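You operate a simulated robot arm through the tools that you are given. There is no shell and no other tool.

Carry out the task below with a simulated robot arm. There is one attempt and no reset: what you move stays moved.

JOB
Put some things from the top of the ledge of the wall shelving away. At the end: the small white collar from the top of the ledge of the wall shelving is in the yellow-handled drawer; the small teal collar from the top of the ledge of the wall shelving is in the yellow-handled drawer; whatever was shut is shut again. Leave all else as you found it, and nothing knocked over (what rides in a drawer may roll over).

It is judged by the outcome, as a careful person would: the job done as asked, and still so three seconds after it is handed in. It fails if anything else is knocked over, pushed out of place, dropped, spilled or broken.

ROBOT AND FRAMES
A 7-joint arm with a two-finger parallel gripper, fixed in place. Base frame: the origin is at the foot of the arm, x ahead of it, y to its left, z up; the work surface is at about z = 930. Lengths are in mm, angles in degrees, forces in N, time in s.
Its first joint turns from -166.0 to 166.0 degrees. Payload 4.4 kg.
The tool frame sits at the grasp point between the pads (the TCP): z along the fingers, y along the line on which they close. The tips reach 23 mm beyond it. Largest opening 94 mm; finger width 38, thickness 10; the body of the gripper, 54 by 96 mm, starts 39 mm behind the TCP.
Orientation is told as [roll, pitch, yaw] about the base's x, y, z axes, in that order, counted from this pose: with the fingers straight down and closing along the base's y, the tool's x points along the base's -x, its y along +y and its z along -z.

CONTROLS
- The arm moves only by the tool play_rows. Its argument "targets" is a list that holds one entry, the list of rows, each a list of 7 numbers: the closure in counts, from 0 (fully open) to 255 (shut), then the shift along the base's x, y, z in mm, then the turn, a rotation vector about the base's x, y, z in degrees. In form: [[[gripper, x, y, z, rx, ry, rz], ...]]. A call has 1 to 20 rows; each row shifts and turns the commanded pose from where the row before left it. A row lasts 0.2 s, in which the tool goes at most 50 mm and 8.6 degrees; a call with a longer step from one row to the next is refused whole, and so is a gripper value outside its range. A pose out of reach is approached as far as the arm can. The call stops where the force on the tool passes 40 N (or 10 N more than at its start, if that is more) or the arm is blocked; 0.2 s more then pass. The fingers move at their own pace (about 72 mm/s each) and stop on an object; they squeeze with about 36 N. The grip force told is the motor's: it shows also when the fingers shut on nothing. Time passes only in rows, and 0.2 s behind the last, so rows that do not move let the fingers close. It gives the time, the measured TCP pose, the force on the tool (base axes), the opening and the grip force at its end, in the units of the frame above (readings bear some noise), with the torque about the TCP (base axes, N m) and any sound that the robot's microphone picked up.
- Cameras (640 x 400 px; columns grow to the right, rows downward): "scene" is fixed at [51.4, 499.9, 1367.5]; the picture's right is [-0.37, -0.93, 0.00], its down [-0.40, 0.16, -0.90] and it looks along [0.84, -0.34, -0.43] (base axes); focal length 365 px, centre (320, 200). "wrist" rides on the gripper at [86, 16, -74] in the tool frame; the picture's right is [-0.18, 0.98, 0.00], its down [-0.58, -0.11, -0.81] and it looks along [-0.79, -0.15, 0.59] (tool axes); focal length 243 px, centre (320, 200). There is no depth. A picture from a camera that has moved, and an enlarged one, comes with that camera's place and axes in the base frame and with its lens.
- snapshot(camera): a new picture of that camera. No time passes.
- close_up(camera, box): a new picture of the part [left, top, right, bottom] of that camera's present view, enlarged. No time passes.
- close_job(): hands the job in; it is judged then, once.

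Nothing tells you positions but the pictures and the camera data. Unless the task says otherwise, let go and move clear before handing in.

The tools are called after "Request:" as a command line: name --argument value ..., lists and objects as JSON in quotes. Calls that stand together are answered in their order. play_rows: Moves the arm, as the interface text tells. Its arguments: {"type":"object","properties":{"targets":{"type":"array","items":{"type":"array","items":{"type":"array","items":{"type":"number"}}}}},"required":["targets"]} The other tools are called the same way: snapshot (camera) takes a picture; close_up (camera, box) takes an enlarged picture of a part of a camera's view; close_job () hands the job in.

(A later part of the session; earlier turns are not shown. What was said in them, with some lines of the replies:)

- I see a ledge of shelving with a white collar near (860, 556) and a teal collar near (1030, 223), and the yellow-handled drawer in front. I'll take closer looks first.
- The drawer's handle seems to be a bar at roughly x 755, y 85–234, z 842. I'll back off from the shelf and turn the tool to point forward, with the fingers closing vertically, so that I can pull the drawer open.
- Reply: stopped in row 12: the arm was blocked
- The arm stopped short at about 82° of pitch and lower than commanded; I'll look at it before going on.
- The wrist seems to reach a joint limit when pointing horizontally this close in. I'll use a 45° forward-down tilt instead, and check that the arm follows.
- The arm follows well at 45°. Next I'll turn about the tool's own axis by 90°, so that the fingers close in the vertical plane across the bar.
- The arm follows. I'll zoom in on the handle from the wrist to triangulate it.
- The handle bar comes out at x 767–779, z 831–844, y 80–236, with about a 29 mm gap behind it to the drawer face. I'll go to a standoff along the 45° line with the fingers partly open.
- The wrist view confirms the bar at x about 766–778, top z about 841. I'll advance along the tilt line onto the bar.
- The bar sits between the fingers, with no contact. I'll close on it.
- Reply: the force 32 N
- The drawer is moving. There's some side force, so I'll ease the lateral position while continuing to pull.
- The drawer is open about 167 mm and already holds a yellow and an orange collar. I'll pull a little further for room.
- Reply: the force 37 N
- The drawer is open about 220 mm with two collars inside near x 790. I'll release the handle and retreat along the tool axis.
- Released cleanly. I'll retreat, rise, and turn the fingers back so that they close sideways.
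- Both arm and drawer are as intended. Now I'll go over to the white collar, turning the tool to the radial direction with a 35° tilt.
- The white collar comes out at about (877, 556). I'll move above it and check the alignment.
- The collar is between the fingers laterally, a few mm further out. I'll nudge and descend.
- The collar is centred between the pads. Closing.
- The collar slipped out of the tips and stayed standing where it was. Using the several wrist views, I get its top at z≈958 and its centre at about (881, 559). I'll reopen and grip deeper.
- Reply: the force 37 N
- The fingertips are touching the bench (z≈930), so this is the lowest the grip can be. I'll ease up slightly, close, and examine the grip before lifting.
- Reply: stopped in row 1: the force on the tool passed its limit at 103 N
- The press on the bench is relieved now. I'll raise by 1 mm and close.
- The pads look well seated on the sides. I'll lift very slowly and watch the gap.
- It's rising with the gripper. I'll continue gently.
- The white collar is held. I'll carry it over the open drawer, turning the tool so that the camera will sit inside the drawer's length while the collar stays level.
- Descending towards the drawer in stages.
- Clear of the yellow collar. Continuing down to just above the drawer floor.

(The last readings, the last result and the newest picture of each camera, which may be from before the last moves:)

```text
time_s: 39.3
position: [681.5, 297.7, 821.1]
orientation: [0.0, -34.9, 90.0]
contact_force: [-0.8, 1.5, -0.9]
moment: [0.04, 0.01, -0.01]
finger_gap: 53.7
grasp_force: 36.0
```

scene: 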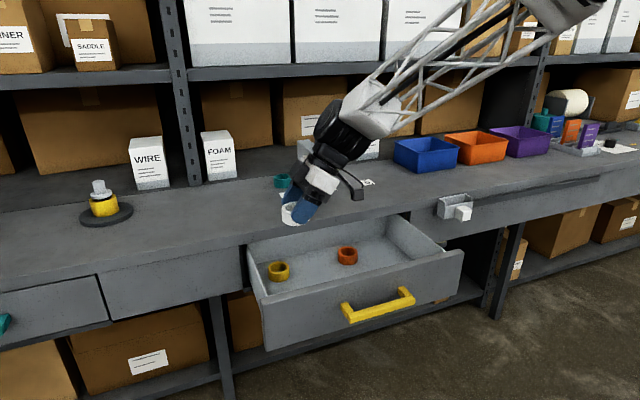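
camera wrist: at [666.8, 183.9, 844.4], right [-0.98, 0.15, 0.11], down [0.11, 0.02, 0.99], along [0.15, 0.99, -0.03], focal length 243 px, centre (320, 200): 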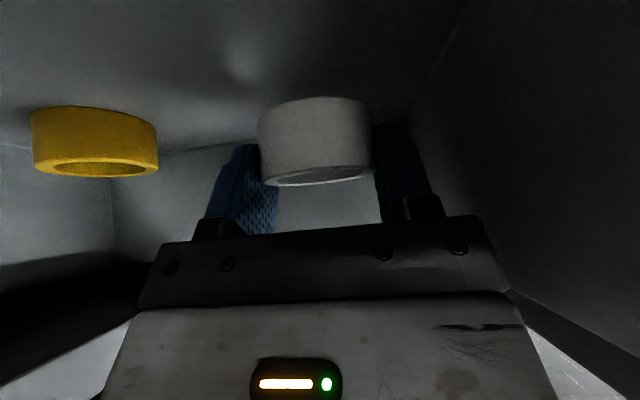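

Request:
play_rows --targets '[[[255, 0, 0, -3, 0, 0, 0], [255, 0, 0, -2, 0, 0, 0], [255, 0, 0, 0, 0, 0, 0]]]'

Request:
snapshot --camera "wrist"

```text
time_s: 40.1
position: [682.2, 297.1, 817.5]
orientation: [0.0, -34.9, 90.0]
contact_force: [-0.3, -0.3, -0.6]
moment: [0.02, 0.0, -0.01]
finger_gap: 53.5
grasp_force: 35.7
```

```text
taken
camera wrist: at [666.5, 184.3, 828.0], right [-0.98, 0.15, 0.11], down [0.11, 0.02, 0.99], along [0.15, 0.99, -0.03], focal length 243 px, centre (320, 200)
```

wrist: 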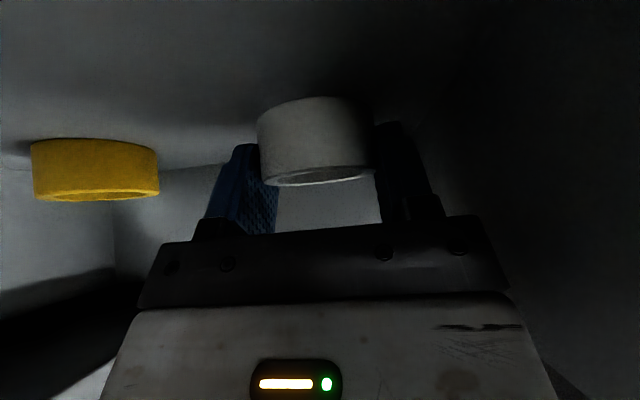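

Request:
play_rows --targets '[[[255, 0, 0, -1, 0, 0, 0], [255, 0, 0, -1, 0, 0, 0], [255, 0, 0, -1, 0, 0, 0], [255, 0, 0, 0, 0, 0, 0]]]'

```text
time_s: 41.1
position: [681.8, 297.8, 812.6]
orientation: [0.0, -34.9, 89.9]
contact_force: [0.4, 0.2, -0.2]
moment: [0.0, -0.02, 0.01]
finger_gap: 53.6
grasp_force: 36.3
```

Request:
play_rows --targets '[[[255, 0, 0, -1, 0, 0, 0], [255, 0, 0, -1, 0, 0, 0], [255, 0, 0, -1, 0, 0, 0], [255, 0, 0, 0, 0, 0, 0]]]'

Request:
snapshot --camera "wrist"

```text
time_s: 42.1
position: [682.7, 297.1, 811.0]
orientation: [0.0, -35.0, 90.0]
contact_force: [1.5, 0.7, 1.9]
moment: [0.05, -0.06, -0.03]
finger_gap: 53.4
grasp_force: 36.3
```

```text
taken
camera wrist: at [666.9, 184.3, 821.7], right [-0.98, 0.15, 0.11], down [0.11, 0.02, 0.99], along [0.15, 0.99, -0.03], focal length 243 px, centre (320, 200)
```

wrist: 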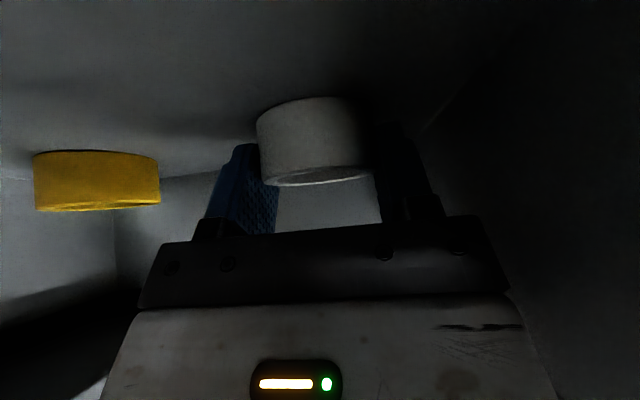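

Request:
play_rows --targets '[[[255, 0, 0, -0.7, 0, 0, 0], [255, 0, 0, 0, 0, 0, 0]]]'

```text
time_s: 42.7
position: [683.3, 296.6, 809.8]
orientation: [0.0, -35.0, 90.0]
contact_force: [1.1, -3.2, 13.8]
moment: [0.19, 0.07, 0.0]
finger_gap: 53.5
grasp_force: 36.0
```

The collar is on the drawer floor. I'll release it and rise.

Request:
play_rows --targets '[[[255, 0, 0, 0.6, 0, 0, 0], [0, 0, 0, 0, 0, 0, 0], [0, 0, 0, 0, 0, 0, 0], [0, 0, 0, 0, 0, 0, 0], [0, 0, 0, 0, 0, 0, 0], [0, 0, 0, 5, 0, 0, 0], [0, 0, 0, 15, 0, 0, 0], [0, 0, 0, 15, 0, 0, 0], [0, 0, 0, 0, 0, 0, 0]]]'

Request:
snapshot --camera "wrist"

```text
time_s: 44.7
position: [682.5, 297.5, 845.8]
orientation: [-0.1, -34.9, 89.9]
contact_force: [-0.6, -0.1, -1.1]
moment: [-0.02, 0.02, -0.01]
finger_gap: 94.2
grasp_force: 0.1
```

```text
taken
camera wrist: at [665.9, 184.9, 857.3], right [-0.98, 0.15, 0.11], down [0.11, 0.02, 0.99], along [0.15, 0.99, -0.03], focal length 243 px, centre (320, 200)
```

wrist: 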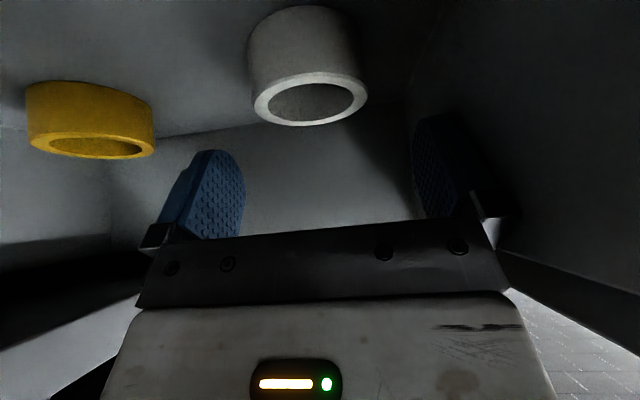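

The white collar stands on the drawer floor. Next I'll rise and go to a viewing pose in front of the teal collar, turning the tool back to radial.

Request:
play_rows --targets '[[[0, 0, 0, 35, 0, 0, 0], [0, 0, 0, 45, 0, 0, 0], [0, 0, 0, 45, 0, 0, 0], [0, 0, 0, 45, 0, 0, 0], [0, 0, -10, 40, 0, 0, 0], [0, 10, -15, 20, 0, 0, -7.8], [0, 20, -15, 0, 0, 0, -7.8], [0, 25, -10, 0, 0, 0, -7.8], [0, 25, -10, 0, 0, 0, -7.8], [0, 30, -10, 0, 0, 0, -7.8], [0, 35, -10, 0, 0, 0, -7.8], [0, 35, -5, 0, 0, 0, -7.8], [0, 35, -5, 0, 0, 0, -7.8], [0, 35, -2, 0, 0, 0, -7.8], [0, 30, 0, 0, 0, 0, -8.0], [0, 17, 0, 0, 0, 0, 0], [0, 0, 0, 0, 0, 0, 0]]]'

Request:
snapshot --camera "wrist"

Request:
snapshot --camera "scene"

```text
time_s: 48.3
position: [978.5, 204.8, 1075.9]
orientation: [0.0, -34.8, 11.8]
contact_force: [-0.8, 0.3, 0.2]
moment: [-0.04, 0.03, -0.03]
finger_gap: 94.1
grasp_force: 0.0
```

```text
taken
camera wrist: at [864.2, 198.9, 1086.6], right [-0.05, 0.99, 0.11], down [0.04, -0.1, 0.99], along [1.0, 0.06, -0.03], focal length 243 px, centre (320, 200)
```

wrist: 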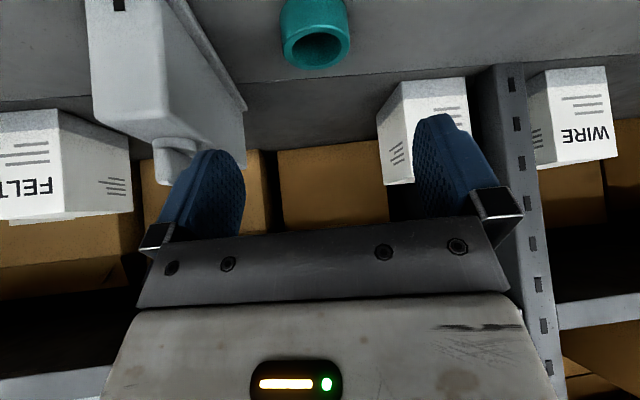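

```text
taken
```

scene: 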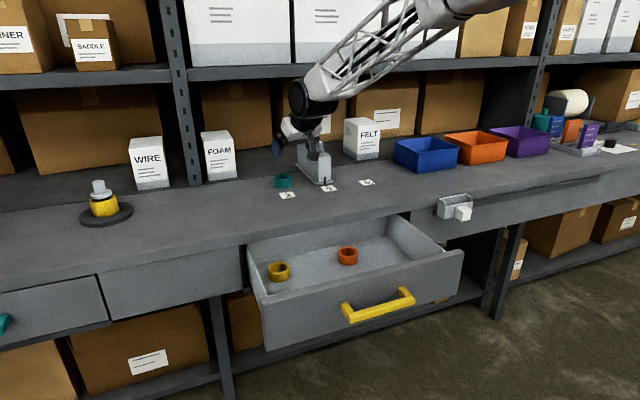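

The teal collar comes out near (1058, 221). I'll move above it and check the alignment and reach.

Request:
play_rows --targets '[[[0, 20, 4, -15, 0, 0, 0], [0, 20, 4, -15, 0, 0, 0], [0, 20, 4, -18, 0, 0, 0], [0, 16.8, 3.6, -18, 0, 0, 0], [0, 0, 0, 0, 0, 0, 0]]]'

Request:
snapshot --camera "wrist"

Request:
close_up --camera "scene" --box '[220, 100, 420, 225]'

```text
time_s: 49.5
position: [1055.1, 222.4, 1007.6]
orientation: [-0.1, -34.9, 11.7]
contact_force: [0.4, -0.1, 0.6]
moment: [0.02, -0.01, -0.01]
finger_gap: 93.9
grasp_force: 0.0
```

```text
taken
camera wrist: at [940.7, 214.8, 1019.5], right [-0.05, 0.99, 0.11], down [0.04, -0.1, 0.99], along [1.0, 0.06, -0.03], focal length 243 px, centre (320, 200)
```

wrist: 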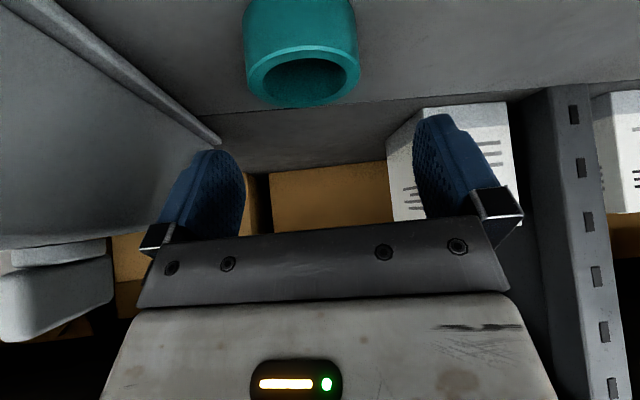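

```text
3.20 times, centred on (320, 162) of scene
camera zoom: at [51.4, 499.9, 1367.5], right [-0.37, -0.93, 0.0], down [-0.4, 0.16, -0.9], along [0.84, -0.34, -0.43], focal length 1167 px, centre (320, 320)
```

zoom: 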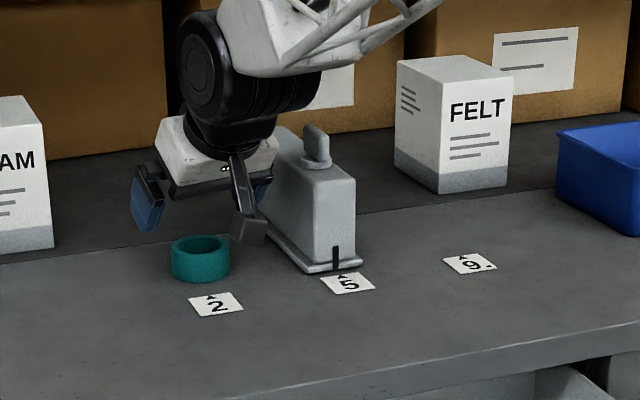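

Well aligned and in reach. Descending with a slight lateral correction.

Request:
play_rows --targets '[[[0, -1.5, -2.8, -12, 0, 0, 0], [0, 0, 0, -12, 0, 0, 0], [0, 0, 0, -12, 0, 0, 0], [0, 0, 0, -6, 0, 0, 0], [0, 0, 0, -3, 0, 0, 0], [0, 0, 0, 0, 0, 0, 0]]]'

Request:
snapshot --camera "wrist"

```text
time_s: 50.9
position: [1052.2, 218.4, 964.5]
orientation: [0.0, -34.9, 11.9]
contact_force: [-0.7, -0.4, -0.4]
moment: [0.01, -0.01, -0.01]
finger_gap: 94.0
grasp_force: 0.1
```

```text
taken
camera wrist: at [939.4, 211.6, 975.0], right [-0.05, 0.99, 0.11], down [0.04, -0.1, 0.99], along [1.0, 0.06, -0.03], focal length 243 px, centre (320, 200)
```

wrist: 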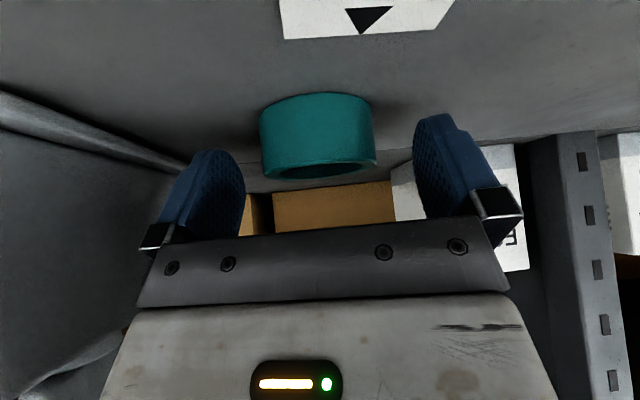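

Request:
play_rows --targets '[[[0, 0, 0, -1.5, 0, 0, 0], [0, 0, 0, -1.5, 0, 0, 0], [0, 0, 0, 0, 0, 0, 0]]]'

```text
time_s: 51.7
position: [1053.9, 217.7, 960.3]
orientation: [0.1, -34.9, 11.6]
contact_force: [0.6, -0.1, 0.1]
moment: [0.02, 0.0, 0.03]
finger_gap: 93.6
grasp_force: 0.1
```

Close to the bench without touching it. Closing on the collar.

Request:
play_rows --targets '[[[255, 0, 0, 0, 0, 0, 0], [255, 0, 0, 0, 0, 0, 0], [255, 0, 0, 0, 0, 0, 0], [255, 0, 0, 0, 0, 0, 0], [255, 0, 0, 0, 0, 0, 0]]]'

Request:
close_up --camera "wrist" --box '[190, 70, 446, 230]'

```text
time_s: 52.9
position: [1053.8, 218.4, 961.9]
orientation: [0.0, -34.8, 11.8]
contact_force: [0.3, -0.5, 0.3]
moment: [-0.02, -0.04, 0.01]
finger_gap: 51.1
grasp_force: 35.9
```

```text
2.50 times, centred on (318, 150) of wrist
camera zoom: at [939.8, 211.2, 972.6], right [-0.05, 0.99, 0.11], down [0.04, -0.1, 0.99], along [1.0, 0.06, -0.03], focal length 606 px, centre (325, 325)
```

zoom: 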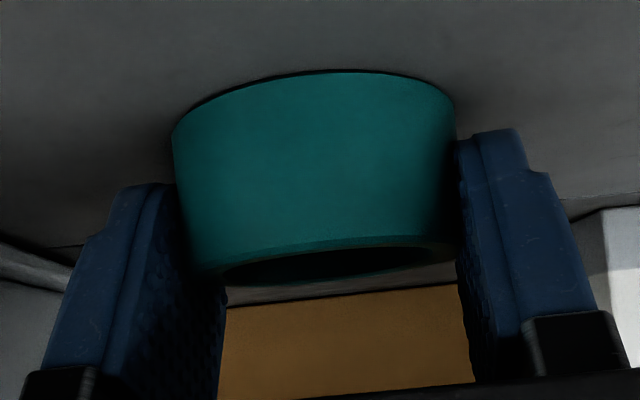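

Request:
play_rows --targets '[[[255, 0, 0, 1, 0, 0, 0], [255, 0, 0, 2, 0, 0, 0], [255, 0, 0, 2, 0, 0, 0], [255, 0, 0, 3, 0, 0, 0], [255, 0, 0, 4, 0, 0, 0], [255, 0, 0, 5, 0, 0, 0], [255, 0, 0, 0, 0, 0, 0]]]'

Request:
snapshot --camera "wrist"

```text
time_s: 54.5
position: [1054.4, 217.2, 978.5]
orientation: [0.1, -35.0, 11.8]
contact_force: [0.8, -0.4, -0.5]
moment: [0.02, 0.02, 0.01]
finger_gap: 51.3
grasp_force: 35.6
```

```text
taken
camera wrist: at [940.1, 211.2, 989.4], right [-0.05, 0.99, 0.11], down [0.04, -0.1, 0.99], along [1.0, 0.06, -0.03], focal length 243 px, centre (320, 200)
```

wrist: 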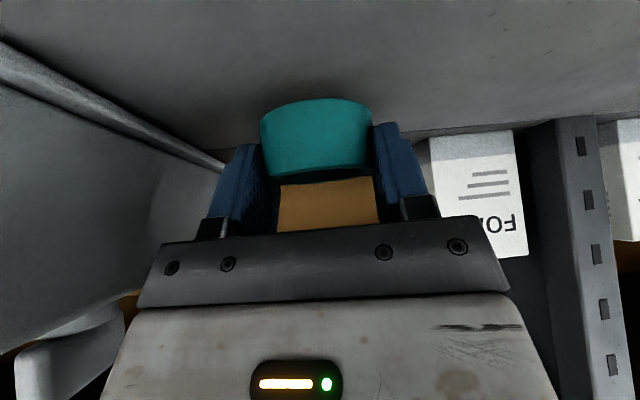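

The teal collar is held. I'll lift it higher gently, then retract towards the drawer while turning.

Request:
play_rows --targets '[[[255, 0, 0, 5, 0, 0, 0], [255, 0, 0, 8, 0, 0, 0], [255, 0, 0, 10, 0, 0, 0], [255, 0, 0, 10, 0, 0, 0], [255, 0, 0, 10, 0, 0, 0], [255, 0, 0, 10, 0, 0, 0], [255, 0, 0, 10, 0, 0, 0], [255, -8, -1, 7, 0, 0, 0], [255, -15, -3, 3, 0, 0, 0], [255, -20, -4, 0, 0, 0, 0], [255, -22, -4, 0, 0, 0, 0], [255, -22, -3, 0, 0, 0, 2], [255, -22, -2, 0, 0, 0, 4], [255, 0, 0, 0, 0, 0, 0]]]'

Request:
snapshot --camera "wrist"

```text
time_s: 57.5
position: [943.4, 200.9, 1050.4]
orientation: [0.0, -34.9, 17.7]
contact_force: [-0.3, -0.2, 0.7]
moment: [-0.04, -0.01, 0.02]
finger_gap: 50.8
grasp_force: 36.0
```

```text
taken
camera wrist: at [832.0, 181.8, 1061.9], right [-0.16, 0.98, 0.11], down [0.05, -0.1, 0.99], along [0.99, 0.16, -0.03], focal length 243 px, centre (320, 200)
```

wrist: 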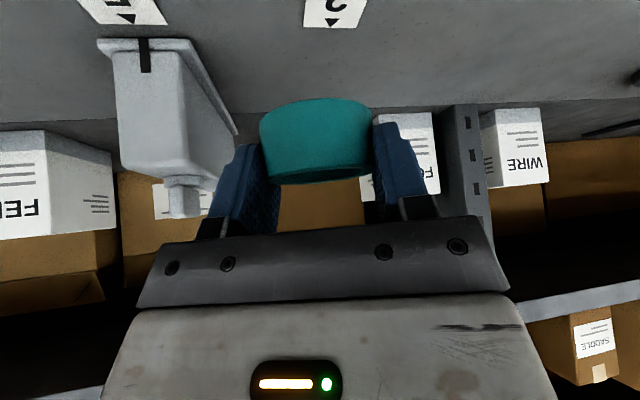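

Held securely. Carrying on to above the drawer.

Request:
play_rows --targets '[[[255, -15, -1.5, 0, 0, 0, 5], [255, -21, -1.8, 0, 0, 0, 6], [255, -23, -1.8, 0, 0, 0, 6.1], [255, -23, -1.8, 0, 0, 0, 6.1], [255, -23, -1.8, 0, 0, 0, 6.1], [255, -23, -1.8, 0, 0, 0, 6.1], [255, -23, -1.8, 0, 0, 0, 6.1], [255, -23, -1.8, 0, 0, 0, 6.1], [255, -23, -1.8, 0, 0, 0, 6.1], [255, -23, -1.8, 0, 0, 0, 6.1], [255, -21, -1.8, 0, 0, 0, 6.1], [255, -14, -1.5, 0, 0, 0, 6.4], [255, -6, 0, 0, 0, 0, 0], [255, 0, 0, 0, 0, 0, 0]]]'

Request:
snapshot --camera "wrist"

Request:
snapshot --camera "scene"

```text
time_s: 60.5
position: [684.1, 179.8, 1051.1]
orientation: [0.0, -34.9, 90.1]
contact_force: [-0.4, -0.2, -0.8]
moment: [-0.02, -0.01, -0.03]
finger_gap: 51.1
grasp_force: 35.8
```

```text
taken
camera wrist: at [668.8, 67.3, 1062.3], right [-0.98, 0.15, 0.11], down [0.11, 0.02, 0.99], along [0.15, 0.99, -0.03], focal length 243 px, centre (320, 200)
```

wrist: 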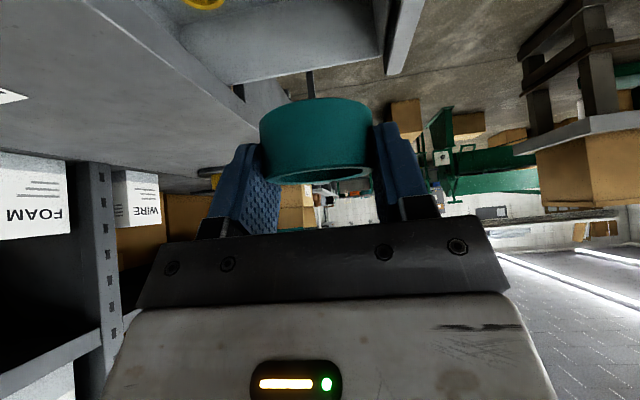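

```text
taken
```

scene: 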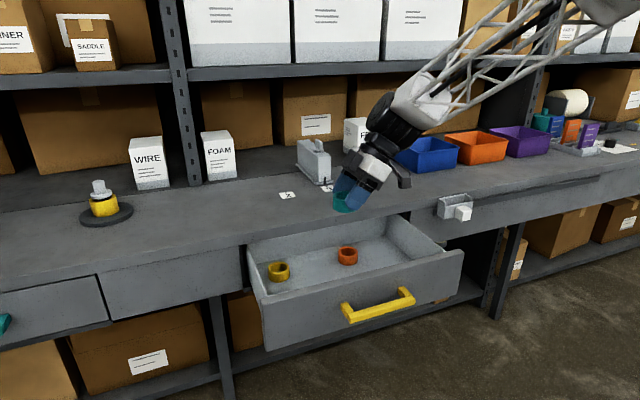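

Descending into the drawer to the right of the white collar.

Request:
play_rows --targets '[[[255, 0, 0, -12, 0, 0, 0], [255, 0, 0, -22, 0, 0, 0], [255, 0, 0, -25, 0, 0, 0], [255, 0, 0, -25, 0, 0, 0], [255, 0, 0, -25, 0, 0, 0], [255, 0, 0, -25, 0, 0, 0], [255, 0, 0, -22, 0, 0, 0], [255, 0, 0, -12, 0, 0, 0], [255, 0, 0, 0, 0, 0, 0]]]'

Request:
snapshot --camera "wrist"

Request:
close_up --camera "scene" --box '[220, 180, 460, 330]'

```text
time_s: 62.5
position: [684.0, 178.2, 883.3]
orientation: [-0.1, -35.0, 90.0]
contact_force: [0.2, 0.2, -0.5]
moment: [0.0, -0.01, -0.04]
finger_gap: 51.1
grasp_force: 35.4
```

```text
taken
camera wrist: at [668.9, 65.9, 895.2], right [-0.98, 0.15, 0.11], down [0.11, 0.02, 0.99], along [0.15, 0.99, -0.03], focal length 243 px, centre (320, 200)
```

wrist: 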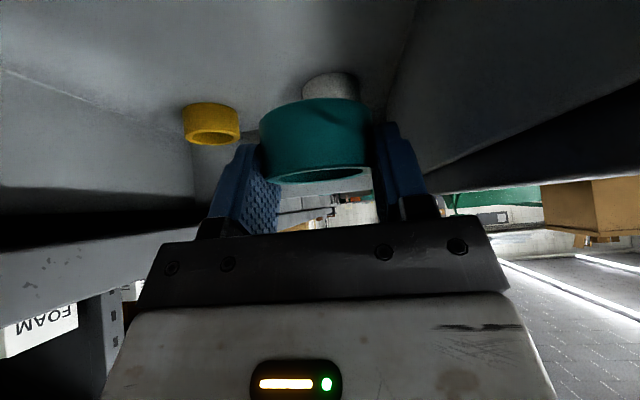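

```text
2.67 times, centred on (340, 255) of scene
camera zoom: at [51.4, 499.9, 1367.5], right [-0.37, -0.93, 0.0], down [-0.4, 0.16, -0.9], along [0.84, -0.34, -0.43], focal length 972 px, centre (267, 53)
```

zoom: 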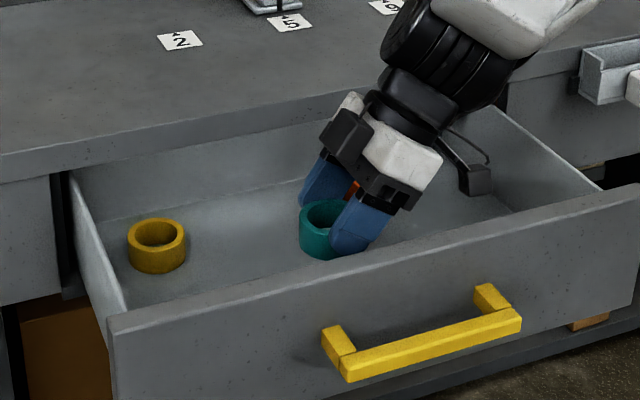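

Request:
play_rows --targets '[[[255, 0, 0, -15, 0, 0, 0], [255, 0, 0, -18, 0, 0, 0], [255, 0, 0, -15, 0, 0, 0], [255, 0, 0, -10, 0, 0, 0], [255, 0, 0, -5, 0, 0, 0], [255, 0, 0, -3, 0, 0, 0], [255, 0, 0, -2, 0, 0, 0], [255, 0, 0, 0, 0, 0, 0]]]'

Request:
snapshot --camera "wrist"

```text
time_s: 64.3
position: [684.4, 180.7, 816.6]
orientation: [0.0, -34.9, 90.2]
contact_force: [-0.5, 0.0, 0.3]
moment: [0.01, 0.0, 0.03]
finger_gap: 50.9
grasp_force: 36.3
```

```text
taken
camera wrist: at [668.3, 67.4, 826.2], right [-0.98, 0.15, 0.11], down [0.11, 0.02, 0.99], along [0.15, 0.99, -0.03], focal length 243 px, centre (320, 200)
```

wrist: 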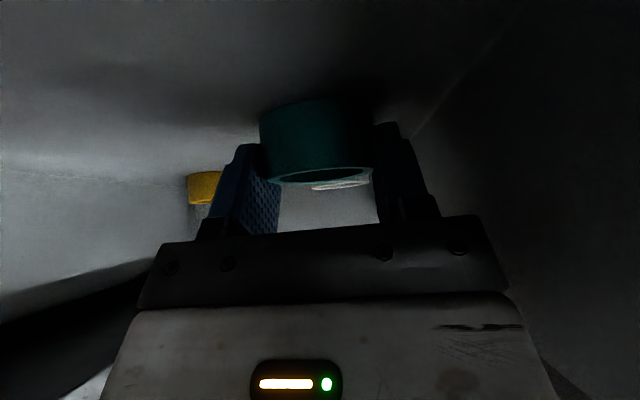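

Request:
play_rows --targets '[[[255, 0, 0, -1.5, 0, 0, 0], [255, 0, 0, -1.5, 0, 0, 0], [255, 0, 0, -1, 0, 0, 0], [255, 0, 0, 0, 0, 0, 0]]]'

```text
time_s: 65.3
position: [682.6, 181.1, 812.0]
orientation: [0.0, -34.9, 90.1]
contact_force: [0.5, 0.3, 2.3]
moment: [0.1, -0.01, 0.0]
finger_gap: 51.3
grasp_force: 36.0
```

Request:
play_rows --targets '[[[255, 0, 0, -0.7, 0, 0, 0], [255, 0, 0, 0, 0, 0, 0]]]'

```text
time_s: 65.9
position: [685.3, 179.8, 811.7]
orientation: [-0.1, -34.9, 90.1]
contact_force: [1.0, 7.5, 17.6]
moment: [0.61, 0.14, -0.07]
finger_gap: 50.8
grasp_force: 36.0
```

The teal collar rests on the drawer floor. Releasing and rising.

Request:
play_rows --targets '[[[255, 0, 0, 0.7, 0, 0, 0], [0, 0, 0, 0, 0, 0, 0], [0, 0, 0, 0, 0, 0, 0], [0, 0, 0, 0, 0, 0, 0], [0, 0, 0, 0, 0, 0, 0], [0, 0, 0, 5, 0, 0, 0], [0, 0, 0, 15, 0, 0, 0], [0, 0, 0, 15, 0, 0, 0], [0, 0, 0, 0, 0, 0, 0]]]'

Request:
snapshot --camera "wrist"

```text
time_s: 67.9
position: [683.8, 181.0, 846.5]
orientation: [0.0, -34.9, 89.9]
contact_force: [-0.6, -0.3, -0.4]
moment: [-0.04, 0.01, 0.03]
finger_gap: 94.0
grasp_force: 0.1
```

```text
taken
camera wrist: at [668.5, 67.4, 857.4], right [-0.98, 0.15, 0.11], down [0.11, 0.02, 0.99], along [0.15, 0.99, -0.03], focal length 243 px, centre (320, 200)
```

wrist: 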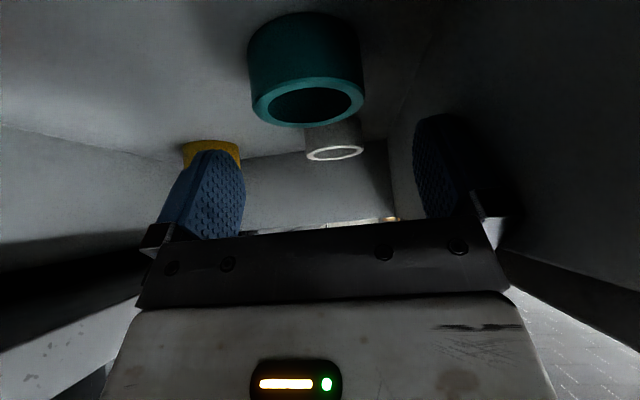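

Both collars are standing in the drawer. I'll rise, come round in front of the handle, and set the same grip orientation as before so I can push the drawer shut.

Request:
play_rows --targets '[[[0, 0, 0, 35, 0, 0, 0], [0, 0, 0, 45, 0, 0, 0], [0, 0, 0, 45, 0, 0, 0], [0, 0, 0, 45, 0, 0, 0], [0, 0, 0, 30, 0, 0, 0], [0, -16.4, -2.2, 0, -7, 0, 0], [0, -16.4, -2.2, 0, -7, 0, 0], [0, -16.4, -2.2, 0, -7, 0, 0], [50, -16.4, -2.2, 0, -7, 0, 0], [100, -16.4, -2.2, 0, -7, 0, 0], [163, -16.4, -2.2, 0, 0, -7.5, 0], [163, -16.4, -2.2, 0, 0, -7.5, 0], [163, -16.4, -2.2, 0, 0, -7.5, 0], [163, -16.4, -2.2, 0, 0, -7.5, 0], [163, -16.4, -2.2, 0, 0, -7.5, 0], [163, -16.4, -2.2, 0, 0, -7.5, 0], [163, 0, 0, 0, 0, 0, 0]]]'

Request:
snapshot --camera "scene"

Request:
snapshot --camera "wrist"

```text
time_s: 71.5
position: [501.8, 156.8, 1046.3]
orientation: [-45.0, 0.1, 89.8]
contact_force: [0.3, 0.1, 0.5]
moment: [0.0, 0.0, 0.04]
finger_gap: 34.1
grasp_force: 0.0
```

```text
taken
```

scene: 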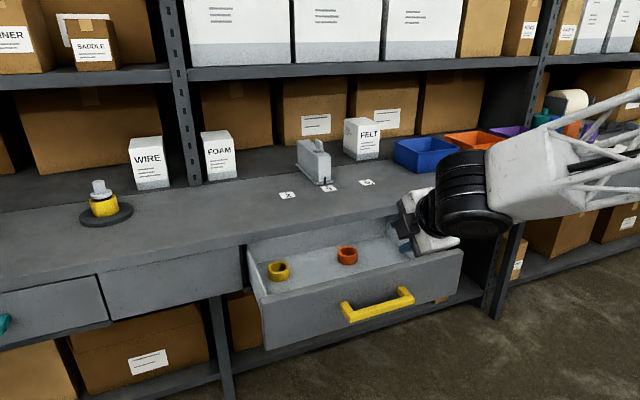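

```text
taken
camera wrist: at [439.2, 69.8, 1087.6], right [-0.7, 0.18, -0.69], down [-0.49, 0.58, 0.65], along [0.52, 0.79, -0.32], focal length 243 px, centre (320, 200)
```

wrist: 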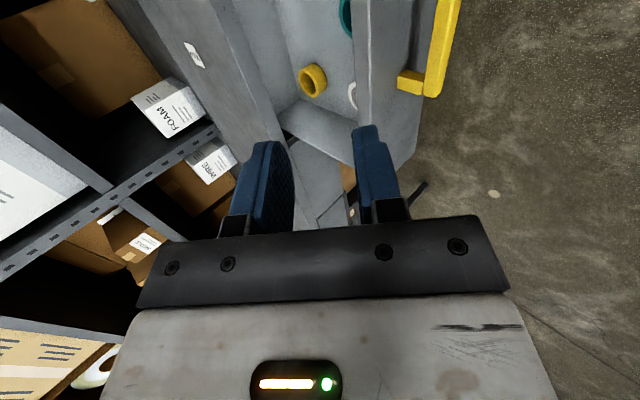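

Request:
play_rows --targets '[[[163, 0, 0, -35, 0, 0, 0], [163, 0, 0, -40, 0, 0, 0], [163, 0, 0, -40, 0, 0, 0], [163, 0, 0, -35, 0, 0, 0], [163, 1, 0, -8, 0, 0, 0], [163, 0, 0, 0, 0, 0, 0]]]'

Request:
snapshot --camera "wrist"

```text
time_s: 72.9
position: [506.7, 154.3, 887.4]
orientation: [-44.9, 0.1, 89.9]
contact_force: [0.5, 0.8, 0.1]
moment: [-0.01, 0.0, -0.02]
finger_gap: 33.9
grasp_force: 0.0
```

```text
taken
camera wrist: at [442.6, 69.1, 928.8], right [-0.7, 0.18, -0.69], down [-0.49, 0.58, 0.65], along [0.52, 0.79, -0.32], focal length 243 px, centre (320, 200)
```

wrist: 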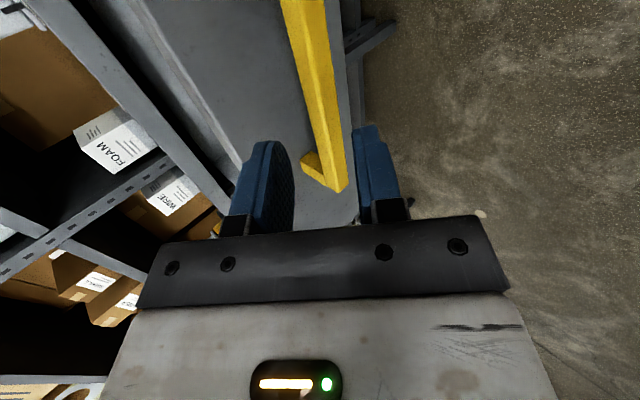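

The bar lines up between the fingers. Advancing onto it and closing.

Request:
play_rows --targets '[[[163, 10, 0.5, -11, 0, 0, 0], [163, 10, 0.5, -11, 0, 0, 0], [163, 10, 0.5, -11, 0, 0, 0], [163, 9, 0.5, -9.5, 0, 0, 0], [163, 0, 0, 0, 0, 0, 0], [255, 0, 0, 0, 0, 0, 0], [255, 0, 0, 0, 0, 0, 0], [255, 0, 0, 0, 0, 0, 0]]]'

```text
time_s: 74.7
position: [543.2, 157.2, 847.7]
orientation: [-45.1, 0.1, 90.0]
contact_force: [0.8, -2.6, 18.0]
moment: [1.22, -0.13, -1.05]
finger_gap: 21.8
grasp_force: 45.3
```

Gripped. Pushing the drawer in smoothly.

Request:
play_rows --targets '[[[255, 4, 0, 0.5, 0, 0, 0], [255, 8, 0, 0.5, 0, 0, 0], [255, 12, 0, 0, 0, 0, 0], [255, 14, 0, 0, 0, 0, 0], [255, 14, 0, 0, 0, 0, 0], [255, 14, 0, 0, 0, 0, 0], [255, 10, 0, 0, 0, 0, 0], [255, 4, 0, 0, 0, 0, 0], [255, 0, 0, 0, 0, 0, 0]]]'

Request:
snapshot --camera "scene"

```text
time_s: 76.1
position: [603.4, 157.1, 847.3]
orientation: [-45.0, 0.2, 89.8]
contact_force: [-0.4, -9.7, 0.5]
moment: [-0.32, 0.01, -0.31]
finger_gap: 22.3
grasp_force: 44.4
stopped in row 6: the force on the tool passed its limit at 40 N (the readings are from after the stop); the commanded pose is now the measured one
```

```text
taken
```

scene: 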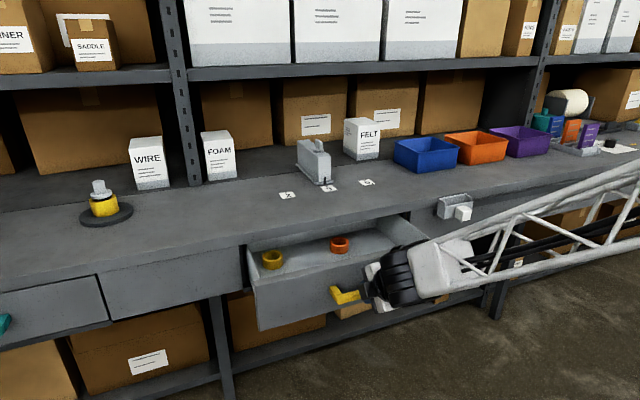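

The drawer moves; the stop was probably a lateral load. Continuing more gently.

Request:
play_rows --targets '[[[255, 4, -0.3, 0, 0, 0, 0], [255, 8, 0, 0, 0, 0, 0], [255, 8, 0, 0, 0, 0, 0], [255, 8, 0, 0, 0, 0, 0], [255, 8, 0, 0, 0, 0, 0], [255, 8, 0, 0, 0, 0, 0], [255, 4, 0, 0, 0, 0, 0], [255, 0, 0, 0, 0, 0, 0]]]'

```text
time_s: 77.9
position: [650.4, 157.1, 847.0]
orientation: [-44.9, 0.2, 89.8]
contact_force: [0.1, 5.0, 2.0]
moment: [0.97, 0.0, -0.92]
finger_gap: 21.8
grasp_force: 44.5
```

Request:
play_rows --targets '[[[255, 4, 0, 0, 0, 0, 0], [255, 8, 0, 0, 0, 0, 0], [255, 9, 0, 0, 0, 0, 0], [255, 9, 0, 0, 0, 0, 0], [255, 9, 0, 0, 0, 0, 0], [255, 9, 0, 0, 0, 0, 0], [255, 9, 0, 0, 0, 0, 0], [255, 5, 0, 0, 0, 0, 0], [255, 0, 0, 0, 0, 0, 0]]]'

```text
time_s: 79.9
position: [713.8, 157.7, 845.8]
orientation: [-44.9, 0.1, 89.9]
contact_force: [1.0, -1.8, 12.9]
moment: [0.62, -0.08, -1.06]
finger_gap: 22.2
grasp_force: 45.3
```

Request:
play_rows --targets '[[[255, 4, 0, 0.3, 0, 0, 0], [255, 8, 0, 0, 0, 0, 0], [255, 9, 0, 0, 0, 0, 0], [255, 9, 0, 0, 0, 0, 0], [255, 8, 0, 0, 0, 0, 0], [255, 4, 0, 0, 0, 0, 0], [255, 3, 0, 0, 0, 0, 0], [255, 0, 0, 0, 0, 0, 0]]]'

Request:
close_up --camera "scene" --box '[220, 190, 460, 340]'

```text
time_s: 81.7
position: [758.7, 157.2, 847.6]
orientation: [-44.9, 0.3, 89.8]
contact_force: [0.4, 7.1, -7.0]
moment: [0.81, 0.08, -0.14]
finger_gap: 22.1
grasp_force: 45.0
```

```text
2.67 times, centred on (340, 265) of scene
camera zoom: at [51.4, 499.9, 1367.5], right [-0.37, -0.93, 0.0], down [-0.4, 0.16, -0.9], along [0.84, -0.34, -0.43], focal length 972 px, centre (267, 27)
```

zoom: 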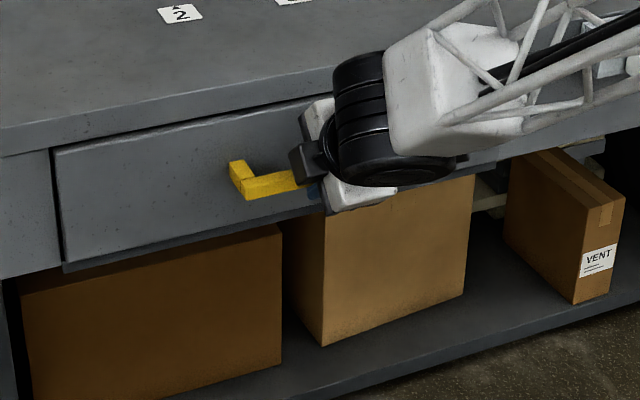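

Nearly shut. I'll push the last few millimetres until it meets the stop.

Request:
play_rows --targets '[[[255, 2, 0, 0, 0, 0, 0], [255, 2, 0, 0, 0, 0, 0], [255, 1.5, 0, 0, 0, 0, 0], [255, 1, 0, 0, 0, 0, 0], [255, 1, 0, 0, 0, 0, 0], [255, 0, 0, 0, 0, 0, 0]]]'

```text
time_s: 83.1
position: [765.1, 158.3, 845.9]
orientation: [-44.9, 0.2, 89.9]
contact_force: [-1.4, 1.0, -9.1]
moment: [1.39, 0.04, -0.97]
finger_gap: 22.3
grasp_force: 45.3
```

Request:
play_rows --targets '[[[255, 1, 0, 0, 0, 0, 0], [255, 1, 0, 0, 0, 0, 0], [255, 1, 0, 0, 0, 0, 0], [255, 1, 0, 0, 0, 0, 0], [255, 0, 0, 0, 0, 0, 0]]]'

Request:
close_up --camera "scene" --box '[220, 190, 420, 315]'

```text
time_s: 83.6
position: [765.3, 156.5, 845.6]
orientation: [-44.8, 0.3, 89.7]
contact_force: [-24.1, -0.1, 10.2]
moment: [1.16, 0.17, -0.55]
finger_gap: 22.2
grasp_force: 45.0
stopped in row 2: the force on the tool passed its limit at 47 N (the readings are from after the stop); the commanded pose is now the measured one
```

```text
3.20 times, centred on (320, 252) of scene
camera zoom: at [51.4, 499.9, 1367.5], right [-0.37, -0.93, 0.0], down [-0.4, 0.16, -0.9], along [0.84, -0.34, -0.43], focal length 1167 px, centre (320, 32)
```

zoom: 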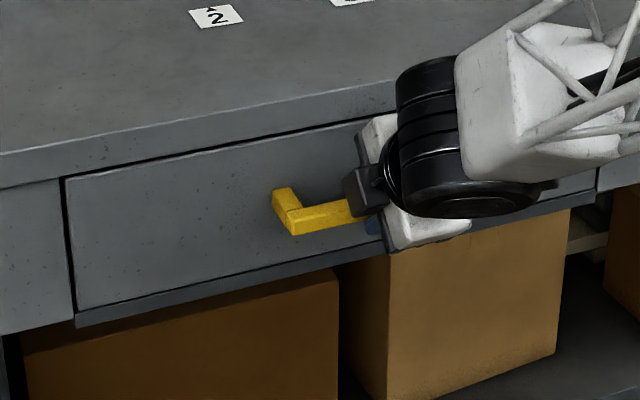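

The drawer is against its stop and looks just as it did at first. I'll release and back away.

Request:
play_rows --targets '[[[163, 0, 0, 0, 0, 0, 0], [163, 0, 0, 0, 0, 0, 0], [163, 0, 0, 0, 0, 0, 0], [163, -10, 0, 10, 0, 0, 0], [163, -20, 0, 20, 0, 0, 0], [163, -30, 0, 30, 0, 0, 0], [163, -30, 0, 30, 0, 0, 0], [163, -30, 0, 30, 0, 0, 0], [163, -20, 0, 40, 0, 0, 0], [163, 0, 0, 40, 0, 0, 0], [163, 0, 0, 0, 0, 0, 0]]]'

Request:
snapshot --camera "scene"

Request:
close_up --camera "scene" --box '[220, 190, 420, 315]'

```text
time_s: 86.0
position: [626.3, 157.5, 1045.6]
orientation: [-44.8, 0.2, 89.7]
contact_force: [0.0, -0.2, 0.0]
moment: [0.01, 0.01, 0.01]
finger_gap: 34.2
grasp_force: 0.1
```

```text
taken
```

scene: 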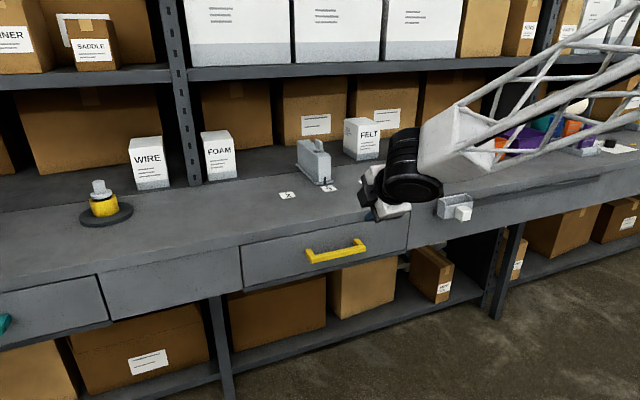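

```text
3.20 times, centred on (320, 252) of scene
camera zoom: at [51.4, 499.9, 1367.5], right [-0.37, -0.93, 0.0], down [-0.4, 0.16, -0.9], along [0.84, -0.34, -0.43], focal length 1167 px, centre (320, 32)
```

zoom: 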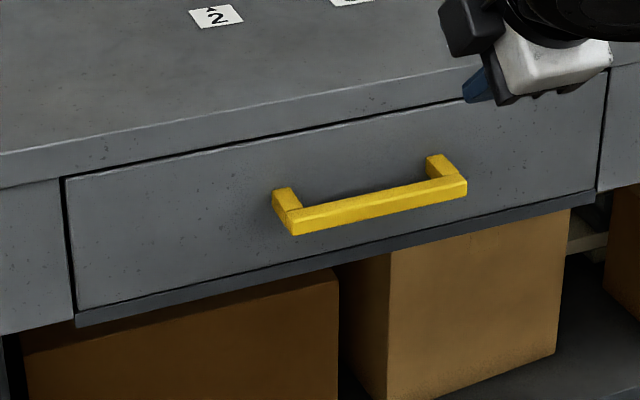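

The drawer is shut exactly as at the start. I'll raise the arm a bit to check the bins hidden behind it before handing in.

Request:
play_rows --targets '[[[163, -10, 0, 40, 0, 0, 0], [163, -10, 0, 45, 0, 0, 0], [163, -10, 0, 45, 0, 0, 0], [163, 0, 0, 45, 0, 0, 0], [163, 0, 0, 0, 0, 0, 0]]]'

Request:
snapshot --camera "scene"

```text
time_s: 87.2
position: [595.1, 156.4, 1223.6]
orientation: [-44.8, 0.2, 89.6]
contact_force: [0.7, -0.3, 0.2]
moment: [0.01, 0.02, -0.01]
finger_gap: 33.7
grasp_force: 0.0
```

```text
taken
```

scene: 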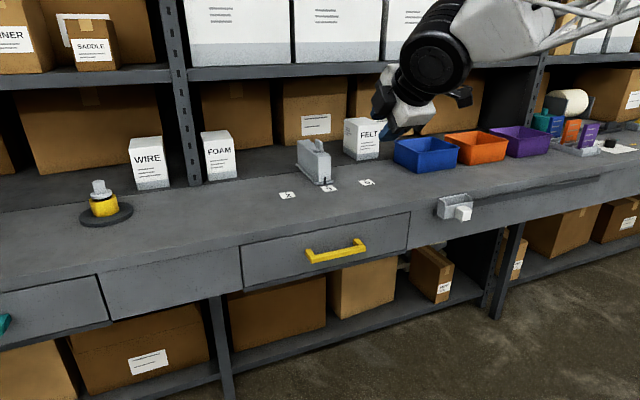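

Both collars are in the yellow-handled drawer. The drawer is shut, everything else is where it was, and the arm is clear, so I'm handing in.

Request:
close_job

```text
The job is handed in.
```

The job is handed in: the small white collar and the small teal collar are both in the yellow-handled drawer, and the drawer is shut against its stop.

- **Collars:** I lowered each one onto the drawer floor and saw it standing there after I let go. They may have shifted or tipped while the drawer was closing. The yellow and orange collars already in the drawer were left there.
- **White collar:** it slipped out of the gripper on the first lift. It stayed upright in the same spot, and the second grip held.
- **Contact forces:** the fingertips pressed on the ledge once while I was getting the second grip, with a brief peak of 103 N. I saw no damage or movement. The drawer push also stopped once on the 40 N limit partway in, and I finished it more gently.
- **Everything else:** the last picture shows the rest of the ledge as it was at the start, with nothing knocked over. The arm is clear of the shelving.
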